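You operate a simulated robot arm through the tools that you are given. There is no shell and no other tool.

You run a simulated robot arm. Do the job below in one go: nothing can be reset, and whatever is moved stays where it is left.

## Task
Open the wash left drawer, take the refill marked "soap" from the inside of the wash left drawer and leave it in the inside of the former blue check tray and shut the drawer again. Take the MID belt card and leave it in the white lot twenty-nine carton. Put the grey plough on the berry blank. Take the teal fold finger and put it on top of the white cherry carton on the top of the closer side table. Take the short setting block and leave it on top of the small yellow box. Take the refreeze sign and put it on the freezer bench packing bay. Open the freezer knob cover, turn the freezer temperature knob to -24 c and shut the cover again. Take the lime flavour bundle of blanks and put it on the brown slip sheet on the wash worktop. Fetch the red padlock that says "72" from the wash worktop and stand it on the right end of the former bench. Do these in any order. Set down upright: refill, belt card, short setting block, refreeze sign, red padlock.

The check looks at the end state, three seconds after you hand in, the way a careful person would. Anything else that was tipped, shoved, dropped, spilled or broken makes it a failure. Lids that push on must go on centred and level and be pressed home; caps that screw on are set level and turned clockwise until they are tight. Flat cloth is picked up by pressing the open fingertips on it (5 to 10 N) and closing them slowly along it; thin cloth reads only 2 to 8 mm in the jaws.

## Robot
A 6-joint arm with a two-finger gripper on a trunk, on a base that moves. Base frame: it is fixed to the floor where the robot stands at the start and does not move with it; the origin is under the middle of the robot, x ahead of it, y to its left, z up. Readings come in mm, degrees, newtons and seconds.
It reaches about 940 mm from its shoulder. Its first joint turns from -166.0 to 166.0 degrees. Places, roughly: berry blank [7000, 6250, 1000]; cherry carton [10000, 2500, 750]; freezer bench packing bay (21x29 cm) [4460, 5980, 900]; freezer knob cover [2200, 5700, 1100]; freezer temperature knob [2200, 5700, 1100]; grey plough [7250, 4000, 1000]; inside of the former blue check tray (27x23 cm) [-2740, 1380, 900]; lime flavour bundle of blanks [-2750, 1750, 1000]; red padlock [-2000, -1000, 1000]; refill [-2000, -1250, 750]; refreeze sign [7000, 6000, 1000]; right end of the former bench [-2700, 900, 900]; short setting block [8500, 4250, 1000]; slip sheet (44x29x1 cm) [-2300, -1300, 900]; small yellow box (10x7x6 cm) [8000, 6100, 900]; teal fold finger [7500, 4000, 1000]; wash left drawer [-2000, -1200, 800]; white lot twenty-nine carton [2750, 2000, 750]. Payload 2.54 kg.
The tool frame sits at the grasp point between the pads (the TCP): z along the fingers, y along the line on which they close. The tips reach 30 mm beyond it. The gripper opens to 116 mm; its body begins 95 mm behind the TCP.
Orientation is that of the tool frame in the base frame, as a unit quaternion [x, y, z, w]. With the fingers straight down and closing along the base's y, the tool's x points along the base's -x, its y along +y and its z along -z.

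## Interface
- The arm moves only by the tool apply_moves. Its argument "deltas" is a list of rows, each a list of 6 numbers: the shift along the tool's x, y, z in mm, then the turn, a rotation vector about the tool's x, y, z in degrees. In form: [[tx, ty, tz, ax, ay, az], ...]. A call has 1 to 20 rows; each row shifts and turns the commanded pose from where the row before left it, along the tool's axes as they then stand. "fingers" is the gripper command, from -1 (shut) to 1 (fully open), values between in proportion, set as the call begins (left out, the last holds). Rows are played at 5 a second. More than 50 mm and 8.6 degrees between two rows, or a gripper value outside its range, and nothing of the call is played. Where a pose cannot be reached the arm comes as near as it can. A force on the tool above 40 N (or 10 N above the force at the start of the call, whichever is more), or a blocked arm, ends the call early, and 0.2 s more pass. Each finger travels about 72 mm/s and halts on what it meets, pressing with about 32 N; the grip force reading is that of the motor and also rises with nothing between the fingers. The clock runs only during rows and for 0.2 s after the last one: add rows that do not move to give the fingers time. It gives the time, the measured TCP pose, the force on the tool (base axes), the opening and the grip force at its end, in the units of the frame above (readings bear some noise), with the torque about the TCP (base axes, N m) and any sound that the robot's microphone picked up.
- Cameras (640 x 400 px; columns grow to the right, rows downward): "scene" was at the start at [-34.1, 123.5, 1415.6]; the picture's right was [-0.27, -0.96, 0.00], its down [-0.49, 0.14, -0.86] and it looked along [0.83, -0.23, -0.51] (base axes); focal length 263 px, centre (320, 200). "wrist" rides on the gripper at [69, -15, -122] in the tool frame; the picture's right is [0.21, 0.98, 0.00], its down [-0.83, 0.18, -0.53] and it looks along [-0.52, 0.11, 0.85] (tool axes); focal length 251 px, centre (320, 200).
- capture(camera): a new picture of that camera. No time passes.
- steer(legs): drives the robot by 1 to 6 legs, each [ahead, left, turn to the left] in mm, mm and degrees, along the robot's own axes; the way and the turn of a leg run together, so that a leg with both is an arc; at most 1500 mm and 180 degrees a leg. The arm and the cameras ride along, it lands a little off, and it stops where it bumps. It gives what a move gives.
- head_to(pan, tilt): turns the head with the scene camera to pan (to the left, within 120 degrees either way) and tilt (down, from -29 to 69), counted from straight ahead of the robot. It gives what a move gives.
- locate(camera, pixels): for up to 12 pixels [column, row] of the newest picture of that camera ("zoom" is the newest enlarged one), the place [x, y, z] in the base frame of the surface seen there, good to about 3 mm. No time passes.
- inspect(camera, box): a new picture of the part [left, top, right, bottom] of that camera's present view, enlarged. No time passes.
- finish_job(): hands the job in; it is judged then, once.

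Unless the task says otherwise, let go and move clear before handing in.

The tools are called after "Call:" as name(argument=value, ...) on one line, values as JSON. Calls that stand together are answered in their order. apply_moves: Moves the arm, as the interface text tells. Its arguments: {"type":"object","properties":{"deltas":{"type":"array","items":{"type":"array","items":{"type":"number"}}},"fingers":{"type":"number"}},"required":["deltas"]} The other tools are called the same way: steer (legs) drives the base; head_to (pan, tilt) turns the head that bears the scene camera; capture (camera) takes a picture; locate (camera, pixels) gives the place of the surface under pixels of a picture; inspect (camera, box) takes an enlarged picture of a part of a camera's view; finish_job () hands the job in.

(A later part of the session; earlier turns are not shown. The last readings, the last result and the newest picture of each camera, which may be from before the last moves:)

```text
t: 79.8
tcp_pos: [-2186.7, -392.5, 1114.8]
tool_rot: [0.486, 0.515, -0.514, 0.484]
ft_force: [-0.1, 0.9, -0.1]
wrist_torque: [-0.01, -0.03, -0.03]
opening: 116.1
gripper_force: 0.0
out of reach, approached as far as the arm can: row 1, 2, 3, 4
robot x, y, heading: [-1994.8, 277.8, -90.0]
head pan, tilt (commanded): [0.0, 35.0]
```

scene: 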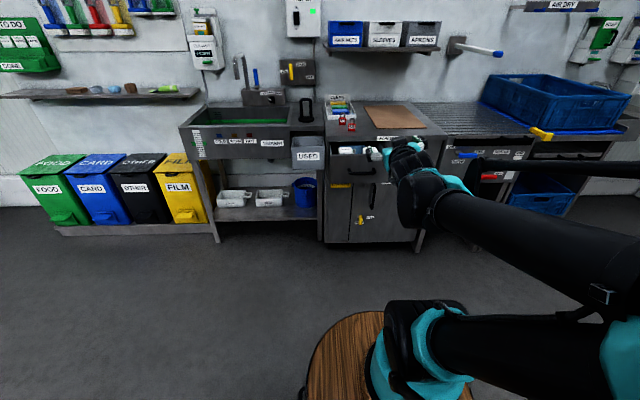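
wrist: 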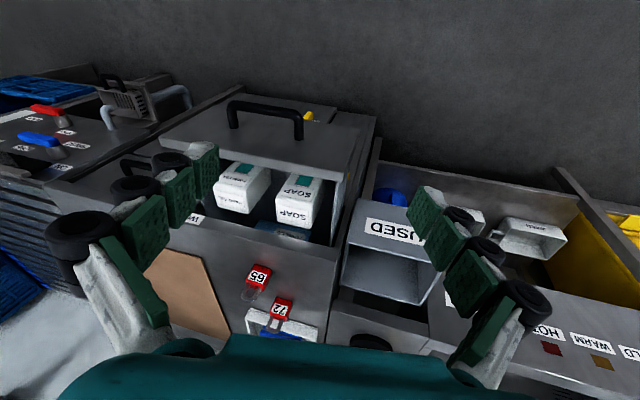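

Orientation is nearly square again. Now pitch down in small steps.

Call:
apply_moves(deltas=[[0, 0, 0, 0, 8.2, 0], [0, 0, 0, 0, 8.2, 0], [0, 0, 0, 0, 8.2, 0], [0, 0, 0, 0, 8.2, 0], [0, 0, 0, 0, 8.2, 0], [0, 0, 0, 0, 8.2, 0], [0, 0, 0, 0, 8.2, 0], [0, 0, 0, 0, 8.2, 0], [0, 0, 0, 0, 8.2, 0], [0, 0, 0, 0, 8.2, 0], [0, 0, 0, 0, 8.0, 0], [0, 0, 0, 0, 0, 0]])

Call:
capture(camera="scene")

```text
t: 82.4
tcp_pos: [-2186.1, -396.1, 1112.2]
tool_rot: [0.708, 0.706, -0.021, -0.022]
ft_force: [-0.2, 0.4, 0.2]
wrist_torque: [0.02, -0.03, -0.01]
opening: 116.1
gripper_force: 0.1
robot x, y, heading: [-1994.3, 278.0, -89.9]
head pan, tilt (commanded): [0.0, 35.0]
```

```text
taken
```

scene: 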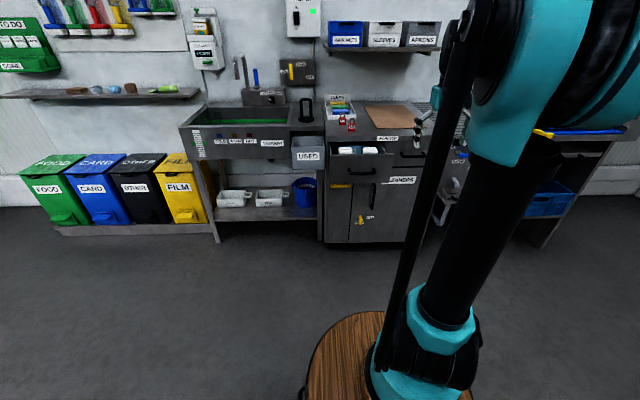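

The gripper is pointing down again (3.5° off, which I correct). Now I drive closer so the drawer is well in reach.

Call:
apply_moves(deltas=[[0, 0, 0, -3.5, 0, 0], [0, 0, 0, 0, 0, 0]])

Call:
steer(legs=[[450, 0, 0]])

Call:
capture(camera="wrist")

Call:
capture(camera="scene")

```text
t: 83.0
tcp_pos: [-2186.5, -395.6, 1111.6]
tool_rot: [0.708, 0.706, 0.002, 0.0]
ft_force: [-0.3, -0.6, -0.5]
wrist_torque: [0.01, -0.01, -0.01]
opening: 116.1
gripper_force: 0.0
robot x, y, heading: [-1996.9, 278.6, -89.8]
head pan, tilt (commanded): [0.0, 35.0]
```

```text
t: 85.7
tcp_pos: [-2192.6, -837.3, 1112.6]
tool_rot: [0.709, 0.705, 0.001, -0.001]
ft_force: [0.3, 1.0, -0.6]
wrist_torque: [-0.03, 0.0, -0.01]
opening: 115.9
gripper_force: 0.0
robot x, y, heading: [-1993.9, -163.4, -90.3]
head pan, tilt (commanded): [0.0, 35.0]
```

```text
taken
```

wrist: 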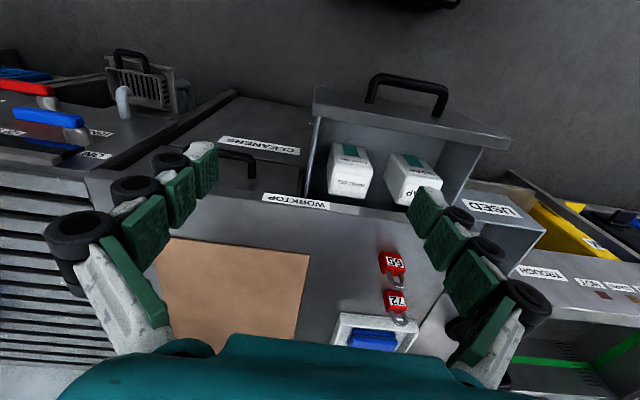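

```text
taken
```

scene: 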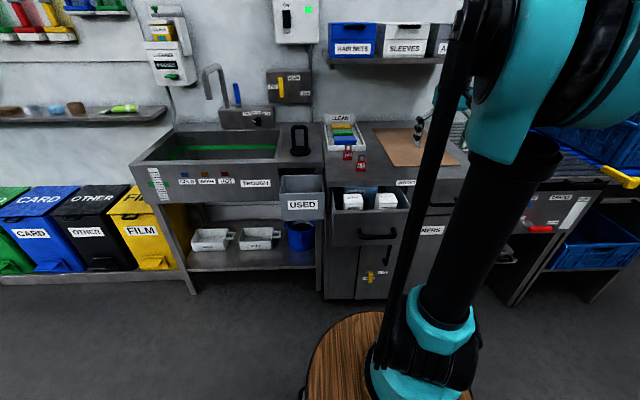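

Both refills are visible: "SOAP" near wrist pixel (408,180) and another at (348,170). I zoom in and locate the soap refill's corners.

Call:
inspect(camera="wrist", box=[300, 100, 480, 230])

Call:
inspect(camera="scene", box=[320, 110, 440, 230])

Call:
locate(camera="scene", pixels=[[346, 199], [353, 197], [361, 200], [353, 205], [378, 198], [386, 196], [370, 212], [345, 215], [352, 208], [340, 190], [365, 192]])

```text
3.08 times, centred on (390, 165) of wrist
```

zoom: 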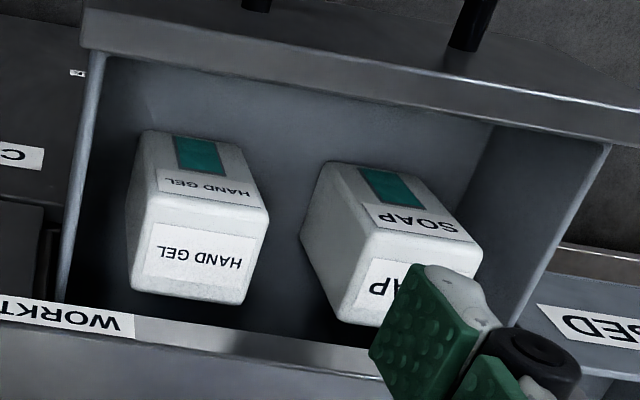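

```text
3.33 times, centred on (380, 170) of scene
```

zoom: 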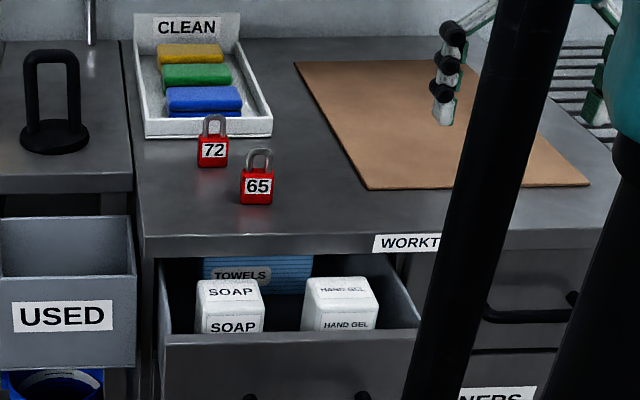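

```text
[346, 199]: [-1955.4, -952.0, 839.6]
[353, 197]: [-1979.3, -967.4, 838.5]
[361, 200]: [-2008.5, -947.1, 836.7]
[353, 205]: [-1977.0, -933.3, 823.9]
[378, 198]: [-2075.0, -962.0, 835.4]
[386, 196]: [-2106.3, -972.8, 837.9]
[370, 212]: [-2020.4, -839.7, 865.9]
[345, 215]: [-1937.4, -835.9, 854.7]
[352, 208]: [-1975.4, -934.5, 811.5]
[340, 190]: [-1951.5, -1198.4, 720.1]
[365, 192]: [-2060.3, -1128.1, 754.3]
```

I use the latest zoom (scene) to locate the corners of the soap refill's top and the gap around it.

Call:
locate(camera="zoom", pixels=[[202, 283], [258, 282], [200, 312], [262, 312], [230, 283], [230, 308], [230, 325], [310, 300], [375, 300], [213, 150], [257, 187], [340, 280]])

Call:
locate(camera="scene", pixels=[[348, 145], [361, 158], [385, 135], [372, 130], [425, 158], [358, 222]])

```text
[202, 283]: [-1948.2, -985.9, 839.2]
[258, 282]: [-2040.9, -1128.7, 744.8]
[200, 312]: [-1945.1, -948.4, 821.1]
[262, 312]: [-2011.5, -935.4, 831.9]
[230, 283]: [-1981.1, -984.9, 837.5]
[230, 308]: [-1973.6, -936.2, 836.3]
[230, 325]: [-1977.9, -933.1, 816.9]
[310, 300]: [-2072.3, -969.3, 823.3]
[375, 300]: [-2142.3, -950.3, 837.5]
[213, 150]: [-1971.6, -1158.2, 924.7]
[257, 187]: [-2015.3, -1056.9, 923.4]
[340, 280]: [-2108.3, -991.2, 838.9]
```

```text
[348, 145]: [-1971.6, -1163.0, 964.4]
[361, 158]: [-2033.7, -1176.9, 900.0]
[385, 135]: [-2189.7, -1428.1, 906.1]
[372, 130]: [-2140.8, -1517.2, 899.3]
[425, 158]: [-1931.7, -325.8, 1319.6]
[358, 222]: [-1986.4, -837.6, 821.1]
```

The soap refill spans about x -1945…-2012, y -934…-990, top z 838, close to the worktop edge at y≈-1006. To gain clearance I'll hook the closed fingers inside the drawer front and pull it further open.

Call:
apply_moves(deltas=[[-13, 38, 0, 0, 0, 0], [-13, 38, 0, 0, 0, 0], [-13, 38, 0, 0, 0, 0], [-13, 37, 0, 0, 0, 0], [0, 0, 40, 0, 0, 0], [0, 0, 40, 0, 0, 0], [0, 0, 40, 0, 0, 0], [0, 0, 0, 0, 0, 0]], fingers=-1)

Call:
capture(camera="wrist")

Call:
capture(camera="scene")

```text
t: 87.5
tcp_pos: [-2042.1, -893.7, 989.6]
tool_rot: [0.709, 0.705, 0.001, 0.0]
ft_force: [0.5, -0.4, 0.3]
wrist_torque: [0.02, -0.02, 0.01]
opening: 0.0
gripper_force: 28.4
robot x, y, heading: [-1996.3, -166.7, -90.5]
head pan, tilt (commanded): [0.0, 35.0]
```

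```text
taken
```

wrist: 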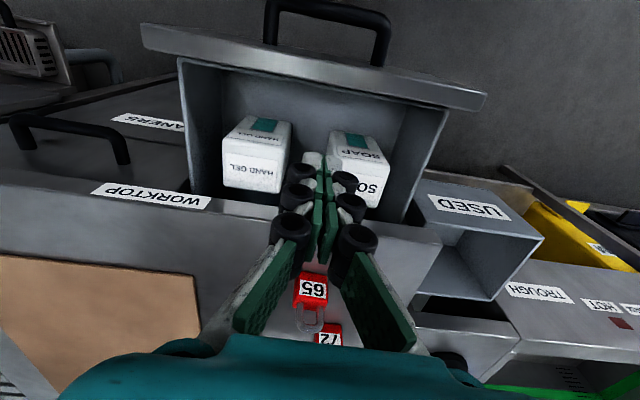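

```text
taken
```

scene: 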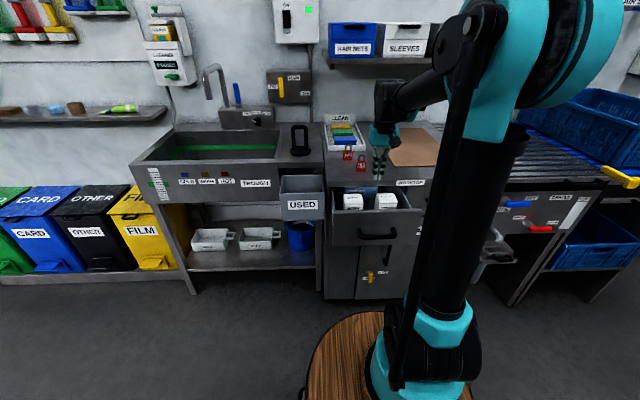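

Fingers are closed over the drawer at z≈990. I locate the panel's inner edge and the drawer side wall from the wrist view.

Call:
locate(camera="wrist", pixels=[[300, 78], [310, 95], [300, 60], [440, 108], [425, 150], [395, 110], [345, 140], [372, 165], [285, 130], [300, 110]])

```text
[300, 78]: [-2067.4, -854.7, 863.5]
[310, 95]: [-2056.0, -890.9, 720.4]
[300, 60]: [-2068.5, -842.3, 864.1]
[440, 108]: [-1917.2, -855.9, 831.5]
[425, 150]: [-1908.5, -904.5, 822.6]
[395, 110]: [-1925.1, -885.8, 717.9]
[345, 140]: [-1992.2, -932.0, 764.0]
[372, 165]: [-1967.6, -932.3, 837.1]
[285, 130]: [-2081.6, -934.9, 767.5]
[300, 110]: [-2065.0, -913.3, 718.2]
```

Panel inner face is at y≈-855, floor z≈718. I lower the closed fingers inside the panel and pull the drawer 80 mm or so toward me.

Call:
apply_moves(deltas=[[0, 0, 40, 0, 0, 0], [0, 0, 40, 0, 0, 0], [0, 0, 40, 0, 0, 0], [0, 0, 25, 0, 0, 0], [0, 0, 0, 0, 0, 0], [8, 0, 0, 0, 0, 0], [8, 0, 0, 0, 0, 0], [8, 0, 0, 0, 0, 0], [8, 0, 0, 0, 0, 0], [8, 0, 0, 0, 0, 0], [8, 0, 0, 0, 0, 0], [0, 0, 0, 0, 0, 0]])

```text
t: 90.1
tcp_pos: [-2040.5, -843.0, 846.7]
tool_rot: [0.71, 0.705, 0.0, -0.001]
ft_force: [-1.1, 0.5, 0.6]
wrist_torque: [0.0, 0.01, -0.02]
opening: 0.0
gripper_force: 29.0
robot x, y, heading: [-1999.9, -168.3, -90.2]
head pan, tilt (commanded): [0.0, 35.0]
```

No resistance yet worth noting; I keep pulling and then check the picture.

Call:
apply_moves(deltas=[[8, 0, 0, 0, 0, 0], [8, 0, 0, 0, 0, 0], [8, 0, 0, 0, 0, 0], [8, 0, 0, 0, 0, 0], [8, 0, 0, 0, 0, 0], [8, 0, 0, 0, 0, 0], [8, 0, 0, 0, 0, 0], [8, 0, 0, 0, 0, 0], [0, 0, 0, 0, 0, 0]])

Call:
capture(camera="wrist")

```text
t: 92.1
tcp_pos: [-2041.1, -779.1, 846.6]
tool_rot: [0.709, 0.705, 0.001, 0.0]
ft_force: [0.8, -0.1, -0.2]
wrist_torque: [-0.03, -0.01, 0.01]
opening: 0.0
gripper_force: 28.4
robot x, y, heading: [-2000.7, -165.9, -90.2]
head pan, tilt (commanded): [0.0, 35.0]
```

```text
taken
```

wrist: 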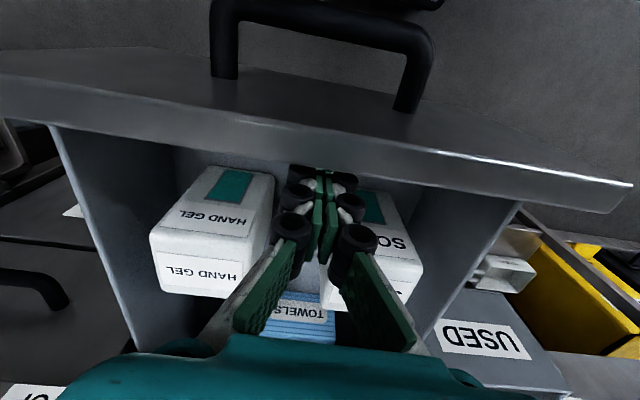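

The drawer came further out with both refills still standing. I lift out, and view from above to locate the soap anew.

Call:
apply_moves(deltas=[[-10, 0, 0, 0, 0, 0], [0, 0, -40, 0, 0, 0], [0, 0, -40, 0, 0, 0], [0, 0, -40, 0, 0, 0], [0, 0, -40, 0, 0, 0], [0, 0, -20, 0, 0, 0], [0, 0, 0, 0, 0, 0]])

Call:
capture(camera="scene")

Call:
capture(camera="wrist")

```text
t: 93.7
tcp_pos: [-2039.6, -790.2, 1025.0]
tool_rot: [0.709, 0.705, 0.001, -0.001]
ft_force: [-0.2, 0.0, 0.6]
wrist_torque: [-0.01, 0.02, -0.02]
opening: 0.0
gripper_force: 28.8
robot x, y, heading: [-1994.5, -162.9, -90.2]
head pan, tilt (commanded): [0.0, 35.0]
```

```text
taken
```

scene: 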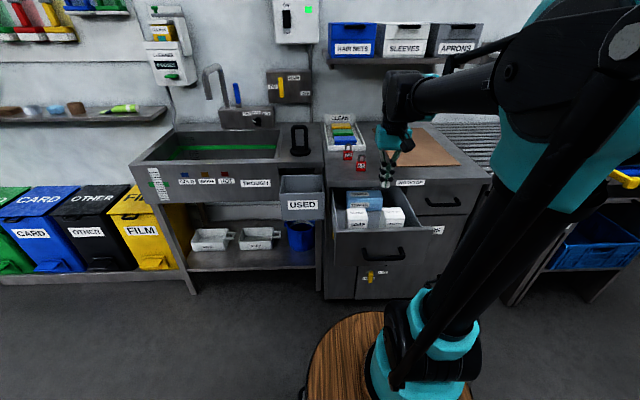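

```text
taken
```

wrist: 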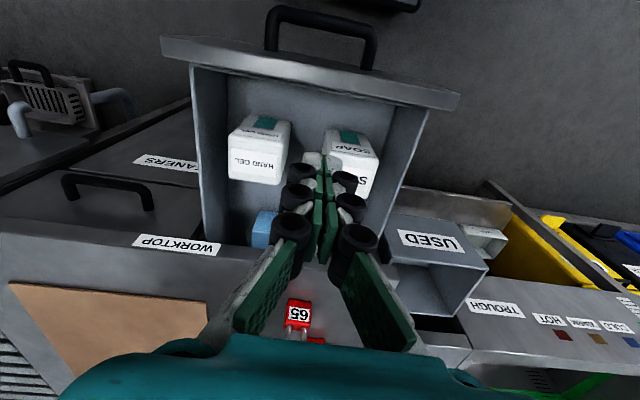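

Call:
inspect(camera="scene", box=[320, 170, 440, 270])

Call:
locate(camera="wrist", pixels=[[330, 130], [355, 130], [335, 152], [365, 150], [375, 160], [360, 185], [275, 85], [400, 130], [300, 100]])

Call:
locate(camera="scene", pixels=[[348, 210], [365, 210], [348, 225], [366, 224], [356, 212], [356, 222], [357, 228], [395, 207], [385, 222], [404, 222], [345, 235], [338, 205]])

```text
4.00 times, centred on (380, 220) of scene
```

zoom: 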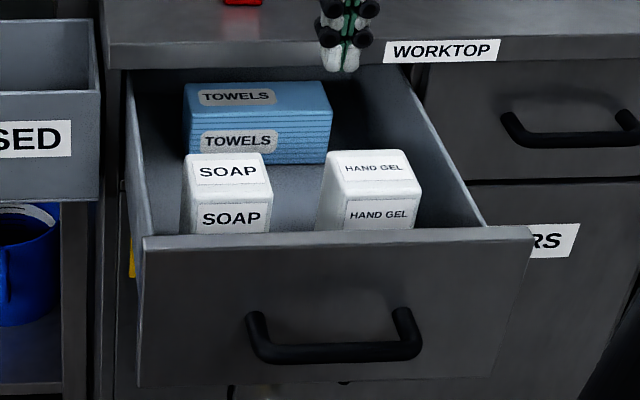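

```text
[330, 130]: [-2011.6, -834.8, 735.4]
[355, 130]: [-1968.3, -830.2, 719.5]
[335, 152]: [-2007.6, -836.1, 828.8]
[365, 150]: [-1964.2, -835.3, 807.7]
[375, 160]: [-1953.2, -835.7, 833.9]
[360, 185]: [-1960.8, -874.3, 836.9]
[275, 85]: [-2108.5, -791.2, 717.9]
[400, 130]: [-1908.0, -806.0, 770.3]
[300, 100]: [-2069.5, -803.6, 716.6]
```

```text
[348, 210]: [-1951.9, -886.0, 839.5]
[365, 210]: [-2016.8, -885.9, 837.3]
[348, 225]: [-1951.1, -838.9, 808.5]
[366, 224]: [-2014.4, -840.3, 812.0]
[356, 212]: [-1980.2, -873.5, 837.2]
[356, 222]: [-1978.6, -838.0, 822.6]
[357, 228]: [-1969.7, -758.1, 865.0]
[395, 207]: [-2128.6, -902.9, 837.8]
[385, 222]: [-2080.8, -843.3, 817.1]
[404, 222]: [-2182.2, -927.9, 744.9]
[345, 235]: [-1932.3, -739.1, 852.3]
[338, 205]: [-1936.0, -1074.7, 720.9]
```

Soap refill now spans x≈-1948…-2015, y≈-836…-893, top z 838, with the left drawer wall at x≈-1910. I open to about 84 mm, go above it and check alignment before lowering.

Call:
apply_moves(deltas=[[-25, 18, 0, 0, 0, 0], [-25, 18, 0, 0, 0, 0], [-25, 19.5, 0, 0, 0, 0], [0, 0, 40, 0, 0, 0], [0, 0, 40, 0, 0, 0], [0, 0, 30, 0, 0, 0], [0, 0, 0, 0, 0, 0]], fingers=0.45)

Call:
capture(camera="wrist")

Call:
capture(camera="scene")

```text
t: 95.3
tcp_pos: [-1986.4, -863.0, 915.9]
tool_rot: [0.709, 0.705, 0.0, -0.001]
ft_force: [-0.9, 0.4, -1.2]
wrist_torque: [0.02, -0.02, 0.03]
opening: 84.2
gripper_force: 0.1
robot x, y, heading: [-1998.0, -164.6, -90.4]
head pan, tilt (commanded): [0.0, 35.0]
```

```text
taken
```

wrist: 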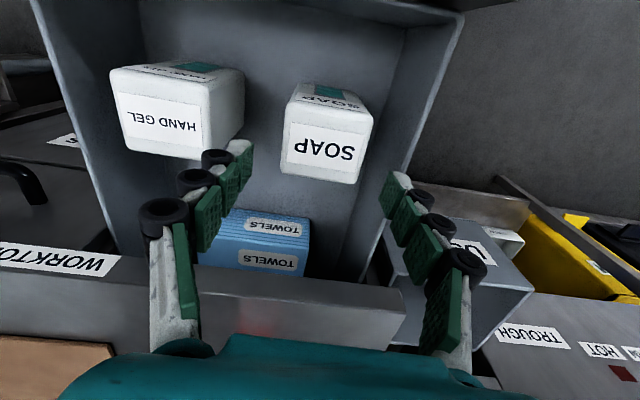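

```text
taken
```

scene: 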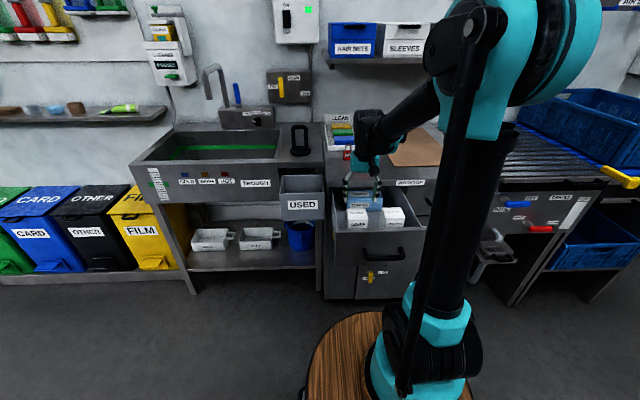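

The soap's top is fully visible in the wrist view (corners near (290,115), (372,130), (283,172), (357,183)). Locating them to align.

Call:
locate(camera="wrist", pixels=[[294, 118], [368, 130], [286, 170], [352, 180], [325, 150], [405, 150], [385, 190], [240, 90], [390, 130]])

```text
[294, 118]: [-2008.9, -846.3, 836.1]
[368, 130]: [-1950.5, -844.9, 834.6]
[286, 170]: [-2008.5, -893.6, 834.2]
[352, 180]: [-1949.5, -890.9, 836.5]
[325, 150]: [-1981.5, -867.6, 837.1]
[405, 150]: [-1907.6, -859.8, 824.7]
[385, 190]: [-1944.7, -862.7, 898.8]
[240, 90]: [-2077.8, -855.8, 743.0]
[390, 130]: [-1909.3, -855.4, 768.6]
```

Soap's top centre is (-1980, -868). I centre with equal clearance to the wall and soap, then lower to grip depth.

Call:
apply_moves(deltas=[[-5, 3.5, 0, 0, 0, 0], [0, 0, 30, 0, 0, 0], [0, 0, 30, 0, 0, 0], [0, 0, 30, 0, 0, 0], [0, 0, 25, 0, 0, 0], [0, 0, 0, 0, 0, 0]])

Call:
capture(camera="wrist")

```text
t: 96.7
tcp_pos: [-1980.0, -869.0, 803.7]
tool_rot: [0.71, 0.704, 0.0, -0.001]
ft_force: [0.6, -0.2, 0.7]
wrist_torque: [0.05, 0.0, 0.0]
opening: 84.1
gripper_force: 0.0
robot x, y, heading: [-2000.1, -168.6, -90.4]
head pan, tilt (commanded): [0.0, 35.0]
```

```text
taken
```

wrist: 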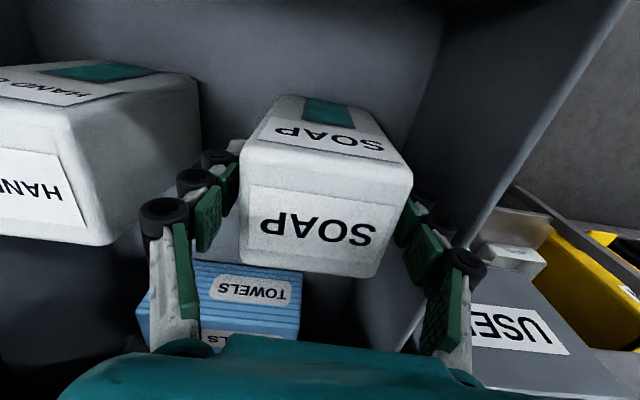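

The fingers straddle the soap refill without contact. Closing to grip, then lifting straight up slowly.

Call:
apply_moves(deltas=[[0, 0, 0, 0, 0, 0], [0, 0, 0, 0, 0, 0], [0, 0, 0, 0, 0, 0], [0, 0, 0, 0, 0, 0], [0, 0, 0, 0, 0, 0]], fingers=-1)

Call:
apply_moves(deltas=[[0, 0, -10, 0, 0, 0], [0, 0, -20, 0, 0, 0], [0, 0, -30, 0, 0, 0], [0, 0, -40, 0, 0, 0], [0, 0, -40, 0, 0, 0], [0, 0, -40, 0, 0, 0], [0, 0, -40, 0, 0, 0], [0, 0, 0, 0, 0, 0]])

Call:
capture(camera="wrist")

Call:
capture(camera="scene")

```text
t: 97.9
tcp_pos: [-1980.0, -869.1, 803.4]
tool_rot: [0.709, 0.705, 0.001, -0.001]
ft_force: [-2.6, -0.3, 3.3]
wrist_torque: [0.05, 0.12, 0.15]
opening: 72.0
gripper_force: 31.8
robot x, y, heading: [-1996.8, -166.7, -89.9]
head pan, tilt (commanded): [0.0, 35.0]
```

```text
t: 99.7
tcp_pos: [-1979.8, -871.1, 1020.2]
tool_rot: [0.71, 0.704, 0.0, -0.001]
ft_force: [-0.3, -1.1, -5.0]
wrist_torque: [-0.02, -0.01, 0.02]
opening: 71.6
gripper_force: 32.1
robot x, y, heading: [-1996.6, -161.5, -90.4]
head pan, tilt (commanded): [0.0, 35.0]
```

```text
taken
```

wrist: 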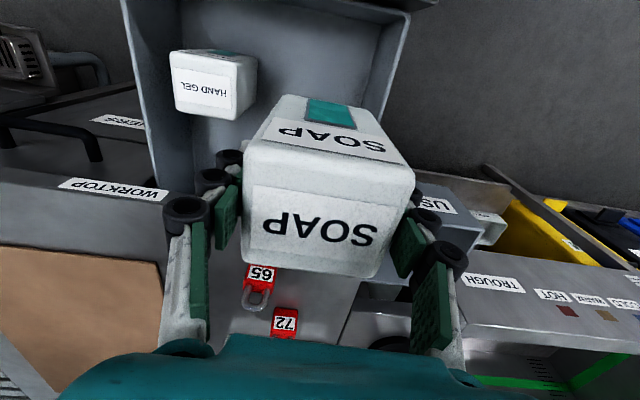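

```text
taken
```

scene: 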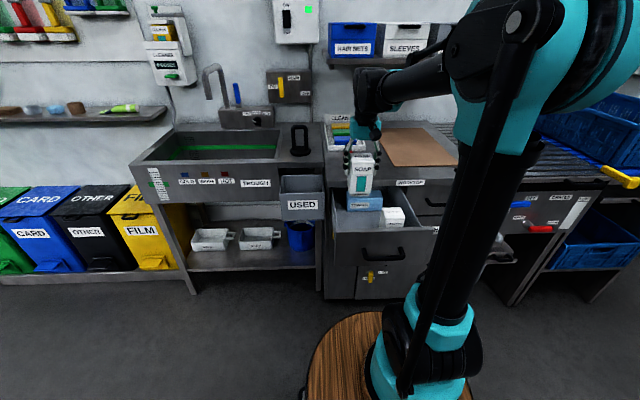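

The soap refill is held securely (about 5 N). I back off from the drawer, strafe toward -x beyond the former enclosure, then look at the former bench.

Call:
steer(legs=[[-220, 0, 0], [0, -1300, 0]])

Call:
head_to(pan=120, tilt=25)

Call:
capture(camera="scene")

Call:
head_to(pan=-110, tilt=25)

Call:
capture(camera="scene")

```text
t: 107.5
tcp_pos: [-3268.9, -644.0, 1019.7]
tool_rot: [0.713, 0.701, 0.0, -0.001]
ft_force: [0.0, -0.2, -5.7]
wrist_torque: [-0.01, -0.01, -0.02]
opening: 71.3
gripper_force: 32.2
robot x, y, heading: [-3279.7, 57.2, -90.7]
head pan, tilt (commanded): [0.0, 35.0]
```

```text
t: 109.5
tcp_pos: [-3268.9, -644.8, 1019.7]
tool_rot: [0.713, 0.701, 0.001, -0.001]
ft_force: [-0.5, 0.7, -5.7]
wrist_torque: [-0.01, -0.04, -0.02]
opening: 71.3
gripper_force: 32.3
robot x, y, heading: [-3279.2, 63.5, -91.2]
head pan, tilt (commanded): [120.0, 25.0]
```

```text
taken
```

scene: 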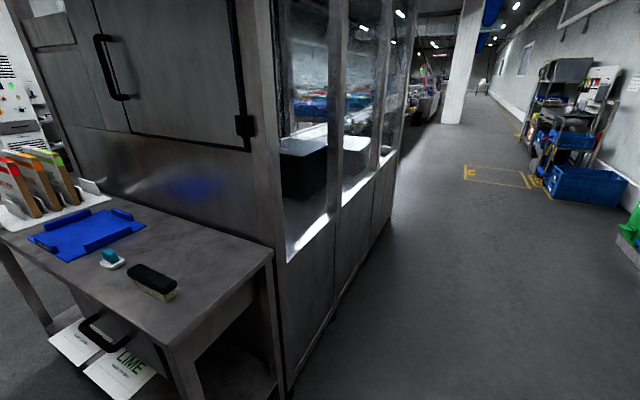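

```text
t: 112.7
tcp_pos: [-3270.3, -644.6, 1020.7]
tool_rot: [0.713, 0.701, 0.001, -0.001]
ft_force: [0.4, -0.2, -5.5]
wrist_torque: [-0.03, -0.04, -0.02]
opening: 71.3
gripper_force: 32.1
robot x, y, heading: [-3281.1, 63.4, -90.6]
head pan, tilt (commanded): [-110.0, 25.0]
```

```text
taken
```

scene: 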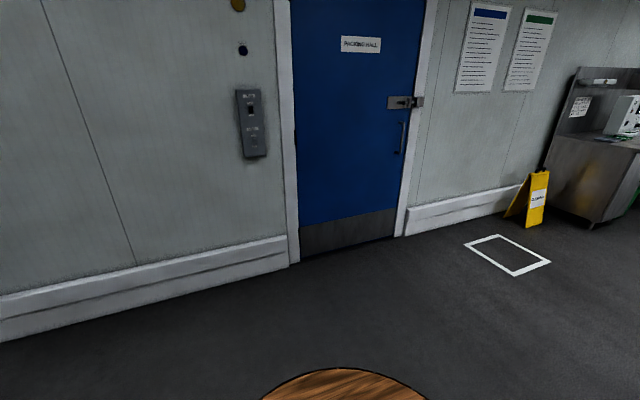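

The former bench carries the blue tray (pixel (85,235)), a small teal item, a brush, and a rack of flavour bundles at far left. I turn the robot to face +x and then measure.

Call:
steer(legs=[[0, -200, 0], [0, 0, 90]])

Call:
head_to(pan=60, tilt=30)

Call:
capture(camera="scene")

Call:
locate(camera="scene", pixels=[[100, 300], [200, 300], [300, 250], [350, 200], [400, 200], [250, 200], [320, 300], [150, 200], [450, 250], [500, 200]])

```text
t: 118.2
tcp_pos: [-2772.6, 88.5, 1021.3]
tool_rot: [-0.001, 1.0, 0.0, -0.001]
ft_force: [0.3, 0.8, -4.7]
wrist_torque: [0.01, -0.01, -0.01]
opening: 71.3
gripper_force: 32.1
robot x, y, heading: [-3477.6, 67.3, -0.0]
head pan, tilt (commanded): [-110.0, 25.0]
```

```text
t: 120.8
tcp_pos: [-2773.3, 88.8, 1020.6]
tool_rot: [-0.002, 1.0, 0.0, -0.001]
ft_force: [0.0, -0.1, -4.9]
wrist_torque: [0.01, 0.02, 0.0]
opening: 71.2
gripper_force: 32.2
robot x, y, heading: [-3478.2, 62.8, 0.0]
head pan, tilt (commanded): [60.0, 30.0]
```

```text
taken
```

scene: 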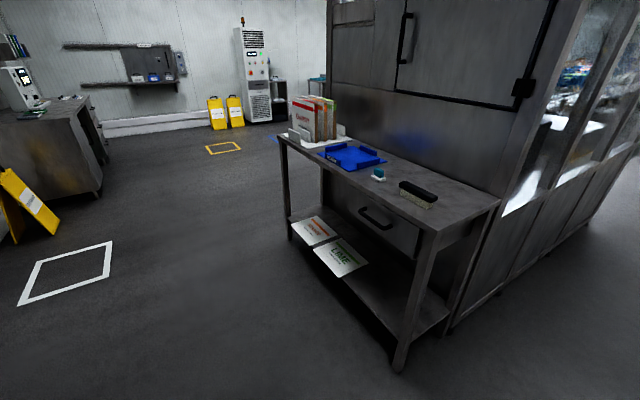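

```text
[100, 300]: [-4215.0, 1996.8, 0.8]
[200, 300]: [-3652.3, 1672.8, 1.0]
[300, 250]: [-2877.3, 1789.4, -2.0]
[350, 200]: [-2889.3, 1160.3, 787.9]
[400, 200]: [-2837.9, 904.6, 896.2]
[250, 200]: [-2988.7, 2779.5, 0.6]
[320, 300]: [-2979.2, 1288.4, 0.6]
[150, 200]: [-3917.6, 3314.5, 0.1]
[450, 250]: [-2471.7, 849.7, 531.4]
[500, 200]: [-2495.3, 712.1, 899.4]
```

The bench top is at z≈899, x from about -2890 to -2490, y from 710 to ~1900. I'll back off, strafe left alongside it, then approach in front of the tray.

Call:
steer(legs=[[-250, 0, 0], [0, 1270, 0]])

Call:
head_to(pan=0, tilt=35)

Call:
capture(camera="scene")

Call:
capture(camera="wrist")

```text
t: 128.6
tcp_pos: [-3042.4, 1382.6, 1018.9]
tool_rot: [-0.014, 1.0, 0.0, -0.001]
ft_force: [-0.5, 0.1, -5.6]
wrist_torque: [0.02, 0.01, 0.02]
opening: 71.4
gripper_force: 32.1
robot x, y, heading: [-3750.2, 1338.7, 1.9]
head pan, tilt (commanded): [60.0, 30.0]
```

```text
t: 129.9
tcp_pos: [-3042.1, 1382.4, 1020.1]
tool_rot: [-0.013, 1.0, 0.0, -0.001]
ft_force: [-1.0, 0.2, -5.3]
wrist_torque: [-0.01, 0.04, 0.0]
opening: 71.4
gripper_force: 31.5
robot x, y, heading: [-3745.4, 1340.3, 1.9]
head pan, tilt (commanded): [0.0, 35.0]
```

```text
taken
```

scene: 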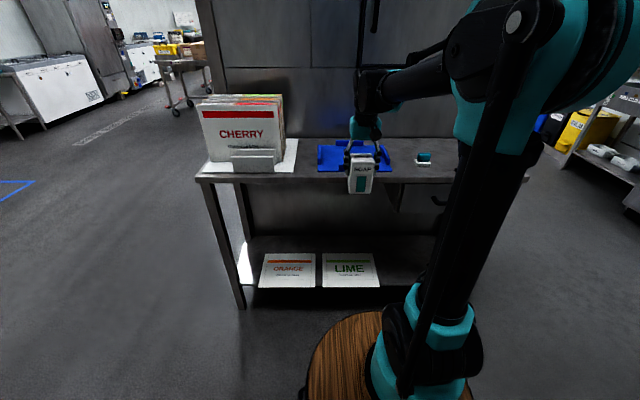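

```text
taken
```

wrist: 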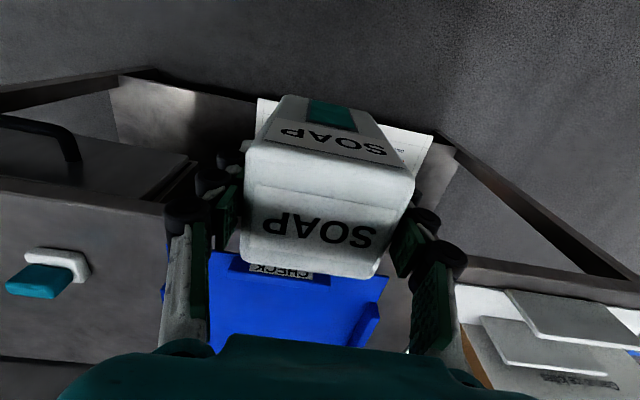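

The tray is right in front (pixels (320–390, 140–172)). I locate its corners and the rack of bundles.

Call:
inspect(camera="scene", box=[190, 80, 450, 200])

Call:
locate(camera="scene", pixels=[[322, 170], [322, 146], [388, 171], [386, 143], [335, 155], [380, 165], [240, 145], [283, 115], [250, 100], [425, 160], [210, 170], [290, 165]])

```text
2.46 times, centred on (320, 140) of scene
```

zoom: 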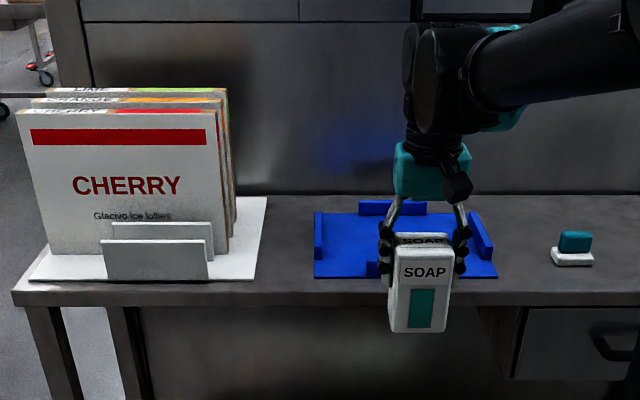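

```text
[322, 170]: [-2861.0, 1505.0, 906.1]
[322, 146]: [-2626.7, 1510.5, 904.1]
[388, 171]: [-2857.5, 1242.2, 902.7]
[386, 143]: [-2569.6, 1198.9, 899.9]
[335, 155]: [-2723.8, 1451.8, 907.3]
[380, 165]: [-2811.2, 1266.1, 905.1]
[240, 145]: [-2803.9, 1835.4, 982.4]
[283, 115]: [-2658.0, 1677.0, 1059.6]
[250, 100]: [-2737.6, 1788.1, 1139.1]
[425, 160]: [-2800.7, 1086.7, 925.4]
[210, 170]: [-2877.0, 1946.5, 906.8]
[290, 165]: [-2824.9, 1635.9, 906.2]
```

Tray floor is at z≈906, spanning x -2861…-2620, y 1242…1505. I raise the soap a bit and drive forward 300 mm so it's over the tray's middle.

Call:
apply_moves(deltas=[[0, 0, -25, 0, 0, 0], [0, 0, -25, 0, 0, 0], [0, 0, 0, 0, 0, 0]])

Call:
steer(legs=[[300, 0, -1.9]])

Call:
capture(camera="scene")

Call:
capture(camera="wrist")

```text
t: 130.7
tcp_pos: [-3041.0, 1381.1, 1067.6]
tool_rot: [-0.014, 1.0, 0.0, 0.0]
ft_force: [0.5, -0.5, -5.7]
wrist_torque: [0.01, -0.02, 0.0]
opening: 71.6
gripper_force: 32.1
robot x, y, heading: [-3743.5, 1340.1, 1.7]
head pan, tilt (commanded): [0.0, 35.0]
```

```text
t: 132.8
tcp_pos: [-2737.9, 1356.7, 1067.9]
tool_rot: [0.006, 1.0, -0.001, -0.001]
ft_force: [0.3, 0.8, -5.5]
wrist_torque: [-0.01, 0.04, -0.03]
opening: 71.4
gripper_force: 31.9
robot x, y, heading: [-3439.3, 1340.0, -0.3]
head pan, tilt (commanded): [0.0, 35.0]
```

```text
taken
```

scene: 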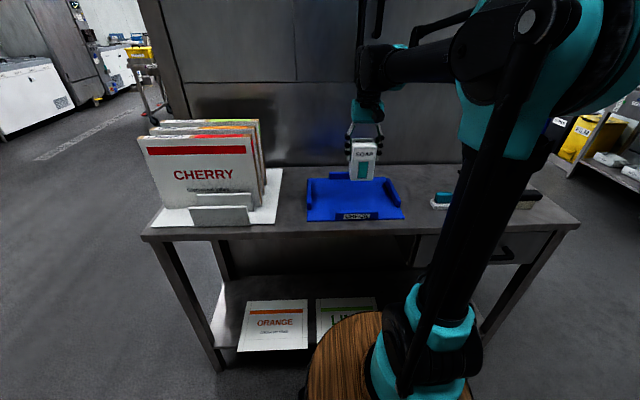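

```text
taken
```

wrist: 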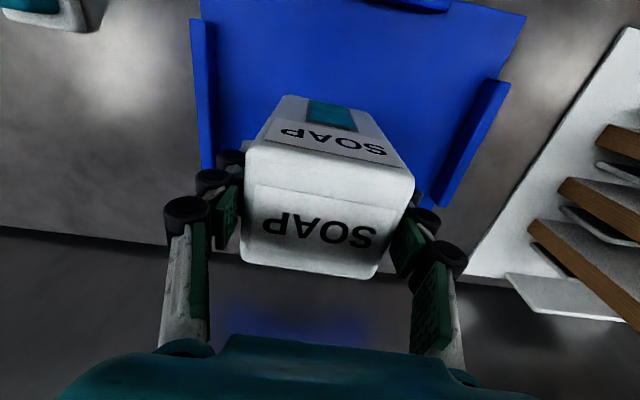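

The soap is above the tray. I re-locate the tray edges to centre precisely.

Call:
locate(camera="scene", pixels=[[309, 219], [403, 218], [310, 182], [350, 205], [340, 216], [330, 190], [392, 195], [340, 178], [315, 200]])

```text
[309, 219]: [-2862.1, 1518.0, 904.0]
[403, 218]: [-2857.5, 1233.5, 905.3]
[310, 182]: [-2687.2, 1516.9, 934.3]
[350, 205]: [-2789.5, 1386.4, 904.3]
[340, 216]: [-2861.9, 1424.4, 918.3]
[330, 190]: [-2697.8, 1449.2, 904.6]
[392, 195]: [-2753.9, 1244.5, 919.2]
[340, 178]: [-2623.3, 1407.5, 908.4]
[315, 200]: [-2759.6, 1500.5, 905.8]
```

Tray centre is about (-2735, 1376), floor z≈904. I shift 19 mm left and lower gently until the soap touches down.

Call:
apply_moves(deltas=[[0, 19, 0, 0, 0, 0], [0, 0, 30, 0, 0, 0], [0, 0, 25, 0, 0, 0], [0, 0, 13, 0, 0, 0], [0, 0, 0, 0, 0, 0]])

Call:
apply_moves(deltas=[[0, 0, 3, 0, 0, 0], [0, 0, 3, 0, 0, 0], [0, 0, 2, 0, 0, 0], [0, 0, 1, 0, 0, 0], [0, 0, 1, 0, 0, 0], [0, 0, 0, 0, 0, 0]])

```text
t: 133.9
tcp_pos: [-2737.9, 1376.8, 1000.1]
tool_rot: [0.005, 1.0, 0.0, -0.001]
ft_force: [0.7, 0.2, -5.7]
wrist_torque: [0.0, -0.01, 0.03]
opening: 71.4
gripper_force: 32.0
robot x, y, heading: [-3440.9, 1340.7, -0.4]
head pan, tilt (commanded): [0.0, 35.0]
```

```text
t: 135.3
tcp_pos: [-2736.3, 1376.3, 990.8]
tool_rot: [0.005, 1.0, 0.0, 0.0]
ft_force: [-1.0, 0.7, -5.2]
wrist_torque: [0.01, -0.04, 0.02]
opening: 71.4
gripper_force: 31.7
robot x, y, heading: [-3444.3, 1338.5, -0.4]
head pan, tilt (commanded): [0.0, 35.0]
```

Call:
apply_moves(deltas=[[0, 0, 1, 0, 0, 0], [0, 0, 1, 0, 0, 0], [0, 0, 0, 0, 0, 0]])

```text
t: 136.2
tcp_pos: [-2737.7, 1375.8, 989.0]
tool_rot: [0.005, 1.0, 0.0, -0.001]
ft_force: [4.8, 5.9, 20.2]
wrist_torque: [0.19, 0.18, -0.07]
opening: 71.7
gripper_force: 32.1
robot x, y, heading: [-3446.2, 1344.6, -0.3]
head pan, tilt (commanded): [0.0, 35.0]
```

Touchdown at z≈989. I relieve slightly, open the fingers and rise straight up.

Call:
apply_moves(deltas=[[0, 0, -0.7, 0, 0, 0], [0, 0, 0, 0, 0, 0]])

Call:
apply_moves(deltas=[[0, 0, 0, 0, 0, 0], [0, 0, 0, 0, 0, 0], [0, 0, 0, 0, 0, 0], [0, 0, -20, 0, 0, 0], [0, 0, -40, 0, 0, 0], [0, 0, -40, 0, 0, 0], [0, 0, -40, 0, 0, 0], [0, 0, -40, 0, 0, 0], [0, 0, 0, 0, 0, 0]], fingers=0.8)

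Call:
capture(camera="wrist")

Call:
capture(camera="scene")

```text
t: 136.8
tcp_pos: [-2738.2, 1376.1, 989.0]
tool_rot: [0.006, 1.0, 0.001, -0.001]
ft_force: [2.2, 6.7, 12.5]
wrist_torque: [0.5, -0.36, 0.04]
opening: 71.6
gripper_force: 31.9
robot x, y, heading: [-3446.2, 1342.4, -0.3]
head pan, tilt (commanded): [0.0, 35.0]
```

```text
t: 138.8
tcp_pos: [-2738.4, 1378.4, 1167.4]
tool_rot: [0.005, 1.0, -0.001, -0.002]
ft_force: [0.3, -0.1, -0.3]
wrist_torque: [0.01, -0.02, 0.05]
opening: 104.2
gripper_force: 0.1
robot x, y, heading: [-3445.4, 1339.8, -0.3]
head pan, tilt (commanded): [0.0, 35.0]
```

```text
taken
```

wrist: 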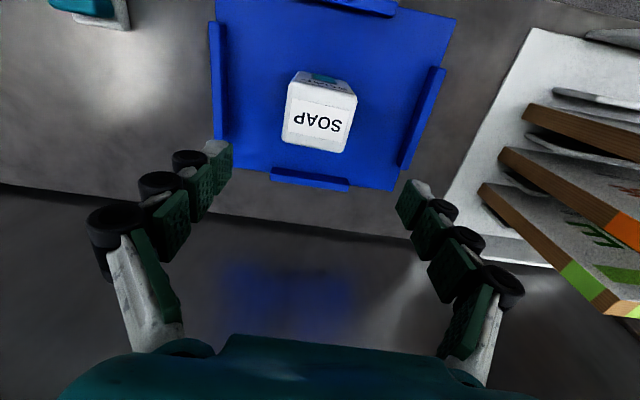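

```text
taken
```

scene: 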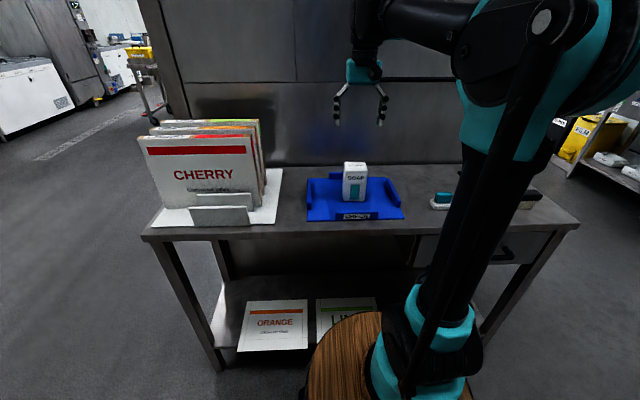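

The soap stands in the tray. Now I look closely at the rack of bundles to find lime.

Call:
head_to(pan=25, tilt=35)

Call:
inspect(camera="scene", box=[240, 80, 440, 220])

Call:
capture(camera="scene")

```text
t: 139.6
tcp_pos: [-2737.7, 1377.3, 1167.4]
tool_rot: [0.005, 1.0, 0.0, -0.001]
ft_force: [0.3, 1.0, 0.0]
wrist_torque: [0.04, 0.01, 0.0]
opening: 104.3
gripper_force: 0.0
robot x, y, heading: [-3444.0, 1341.1, -0.4]
head pan, tilt (commanded): [25.0, 35.0]
```

```text
2.86 times, centred on (340, 150) of scene
```

zoom: 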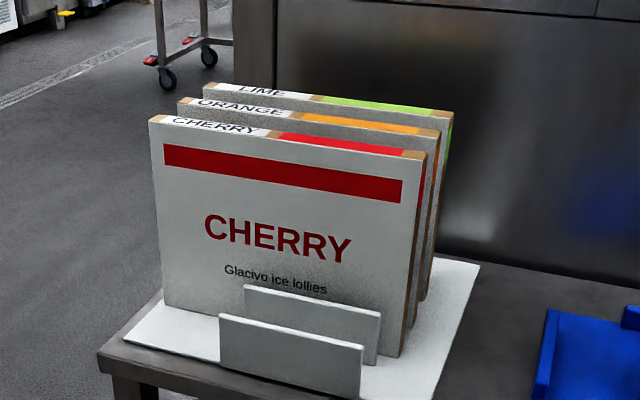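

```text
taken
```

scene: 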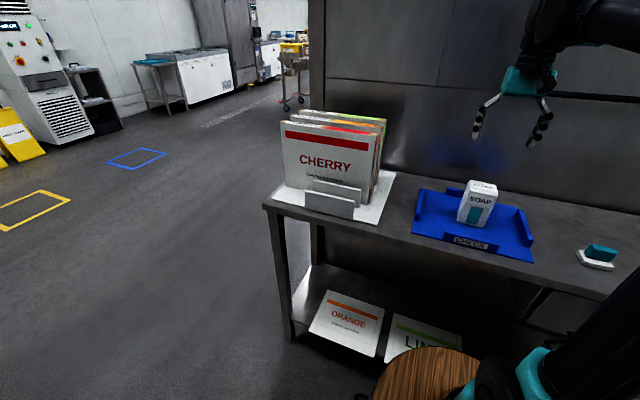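

The rearmost bundle in the rack is LIME (green strip), behind ORANGE and CHERRY. I locate the top edges of the bundles.

Call:
locate(camera="zoom", pixels=[[210, 87], [320, 98], [445, 114], [185, 103], [435, 132], [155, 119], [420, 155], [320, 95], [447, 150], [300, 120], [300, 350], [450, 300]])

```text
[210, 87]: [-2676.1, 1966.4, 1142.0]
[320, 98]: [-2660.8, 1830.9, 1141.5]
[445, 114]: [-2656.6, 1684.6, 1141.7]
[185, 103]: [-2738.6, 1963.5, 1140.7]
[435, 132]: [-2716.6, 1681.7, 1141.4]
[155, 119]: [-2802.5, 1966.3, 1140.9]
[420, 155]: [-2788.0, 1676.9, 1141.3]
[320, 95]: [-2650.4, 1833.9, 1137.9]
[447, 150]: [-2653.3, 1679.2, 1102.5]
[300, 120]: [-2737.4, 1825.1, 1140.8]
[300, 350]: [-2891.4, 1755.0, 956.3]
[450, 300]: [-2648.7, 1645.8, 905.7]
```

LIME's top edge is at z≈1141, y 1680–1967, x≈-2676…-2650 with a 40 mm gap to ORANGE. I raise the arm and yaw the gripper 90° so it closes across the bundle's thickness.

Call:
apply_moves(deltas=[[0, 0, -30, 0, 0, 0], [0, 0, -30, 0, 0, 0], [0, 0, 0, 0, 0, 8.2], [0, 0, 0, 0, 0, 8.2], [0, 0, 0, 0, 0, 8.2], [0, 0, 0, 0, 0, 8.2], [0, 0, 0, 0, 0, 8.2], [0, 0, 0, 0, 0, 8.2], [0, 0, 0, 0, 0, 8.2], [0, 0, 0, 0, 0, 8.2], [0, 0, 0, 0, 0, 8.2], [0, 0, 0, 0, 0, 8.2], [0, 0, 0, 0, 0, 8.0], [0, 0, 0, 0, 0, 0]], fingers=-0.2)

Call:
capture(camera="scene")

```text
t: 142.6
tcp_pos: [-2737.5, 1375.9, 1228.8]
tool_rot: [0.711, 0.703, 0.0, -0.001]
ft_force: [0.0, -0.3, -0.8]
wrist_torque: [-0.01, -0.01, -0.01]
opening: 46.7
gripper_force: 0.1
robot x, y, heading: [-3442.0, 1340.7, -0.3]
head pan, tilt (commanded): [25.0, 35.0]
```

```text
taken
```

scene: 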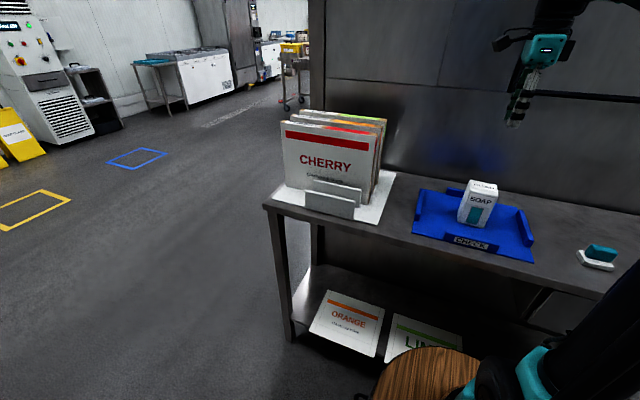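

Yaw done; gripper opening is 47 mm. I strafe left 447 mm to bring the gripper in line with the lime bundle's middle.

Call:
steer(legs=[[0, 447, 0]])

Call:
capture(camera="wrist")

Call:
head_to(pan=0, tilt=30)

Call:
capture(camera="scene")

```text
t: 145.3
tcp_pos: [-2734.3, 1819.2, 1228.0]
tool_rot: [0.71, 0.704, 0.0, 0.0]
ft_force: [-1.4, -1.0, -0.1]
wrist_torque: [0.01, -0.02, 0.04]
opening: 46.4
gripper_force: 0.1
robot x, y, heading: [-3440.2, 1787.3, -0.2]
head pan, tilt (commanded): [25.0, 35.0]
```

```text
taken
```

wrist: 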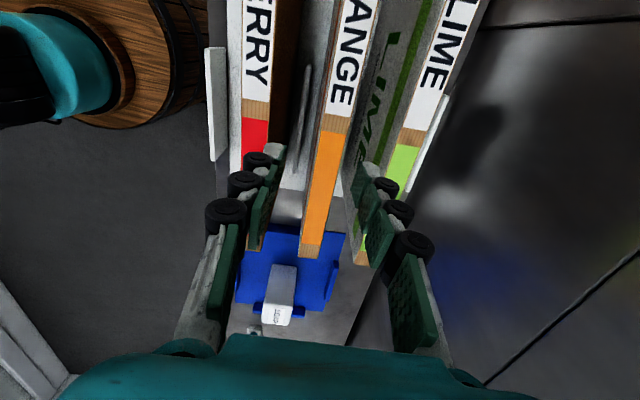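

```text
t: 146.2
tcp_pos: [-2734.2, 1821.1, 1227.9]
tool_rot: [0.71, 0.704, 0.0, 0.0]
ft_force: [-0.4, -0.1, 0.3]
wrist_torque: [-0.01, 0.0, 0.0]
opening: 46.4
gripper_force: 0.1
robot x, y, heading: [-3443.8, 1788.0, -0.3]
head pan, tilt (commanded): [0.0, 30.0]
```

```text
taken
```

scene: 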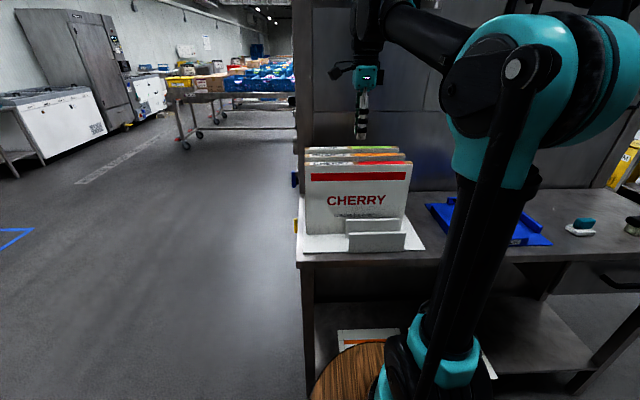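

The wrist view shows the LIME strip (e.g. pixels (430,90), (405,160)). Locating its two long edges for precise x.

Call:
locate(camera="wrist", pixels=[[412, 90], [450, 90], [430, 90], [398, 150], [422, 150], [408, 165], [455, 30], [345, 120], [322, 170], [335, 150]])

```text
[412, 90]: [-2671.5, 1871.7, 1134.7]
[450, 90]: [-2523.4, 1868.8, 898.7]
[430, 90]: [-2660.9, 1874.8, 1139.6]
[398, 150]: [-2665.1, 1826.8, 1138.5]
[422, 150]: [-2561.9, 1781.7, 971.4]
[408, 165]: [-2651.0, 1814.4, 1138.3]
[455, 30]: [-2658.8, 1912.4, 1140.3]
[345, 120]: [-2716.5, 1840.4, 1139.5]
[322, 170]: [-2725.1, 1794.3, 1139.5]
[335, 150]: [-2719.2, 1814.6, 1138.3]
```

LIME is centred at x≈-2661 and 25 mm thick. I narrow the opening to about 40 mm, move over it and lower around its top edge.

Call:
apply_moves(deltas=[[1, 25, 0, 0, 0, 0], [0, 25, 0, 0, 0, 0], [0, 23, 0, 0, 0, 0], [0, 0, 0, 0, 0, 0]], fingers=-0.3)

Call:
capture(camera="wrist")

```text
t: 147.2
tcp_pos: [-2660.8, 1821.0, 1229.4]
tool_rot: [0.71, 0.704, 0.0, -0.001]
ft_force: [-0.5, -0.3, 0.7]
wrist_torque: [-0.02, 0.01, -0.01]
opening: 40.6
gripper_force: 0.1
robot x, y, heading: [-3442.6, 1784.4, -0.4]
head pan, tilt (commanded): [0.0, 30.0]
```

```text
taken
```

wrist: 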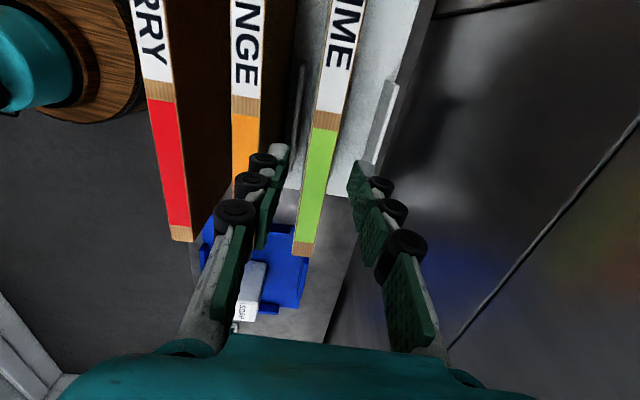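

LIME is nicely centred between the fingers. I lower to z≈1120 and close.

Call:
apply_moves(deltas=[[0, 0, 35, 0, 0, 0], [0, 0, 25, 0, 0, 0], [0, 0, 20, 0, 0, 0], [0, 0, 15, 0, 0, 0], [0, 0, 13, 0, 0, 0], [0, 0, 0, 0, 0, 0]])

Call:
capture(camera="wrist")

```text
t: 148.6
tcp_pos: [-2663.1, 1821.4, 1119.7]
tool_rot: [0.711, 0.704, -0.001, -0.001]
ft_force: [-0.3, 0.1, 0.2]
wrist_torque: [0.01, 0.0, 0.03]
opening: 40.5
gripper_force: 0.1
robot x, y, heading: [-3441.6, 1784.5, -0.3]
head pan, tilt (commanded): [0.0, 30.0]
```

```text
taken
```

wrist: 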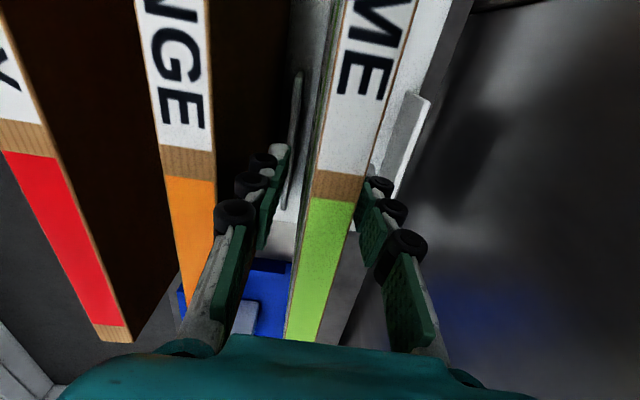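

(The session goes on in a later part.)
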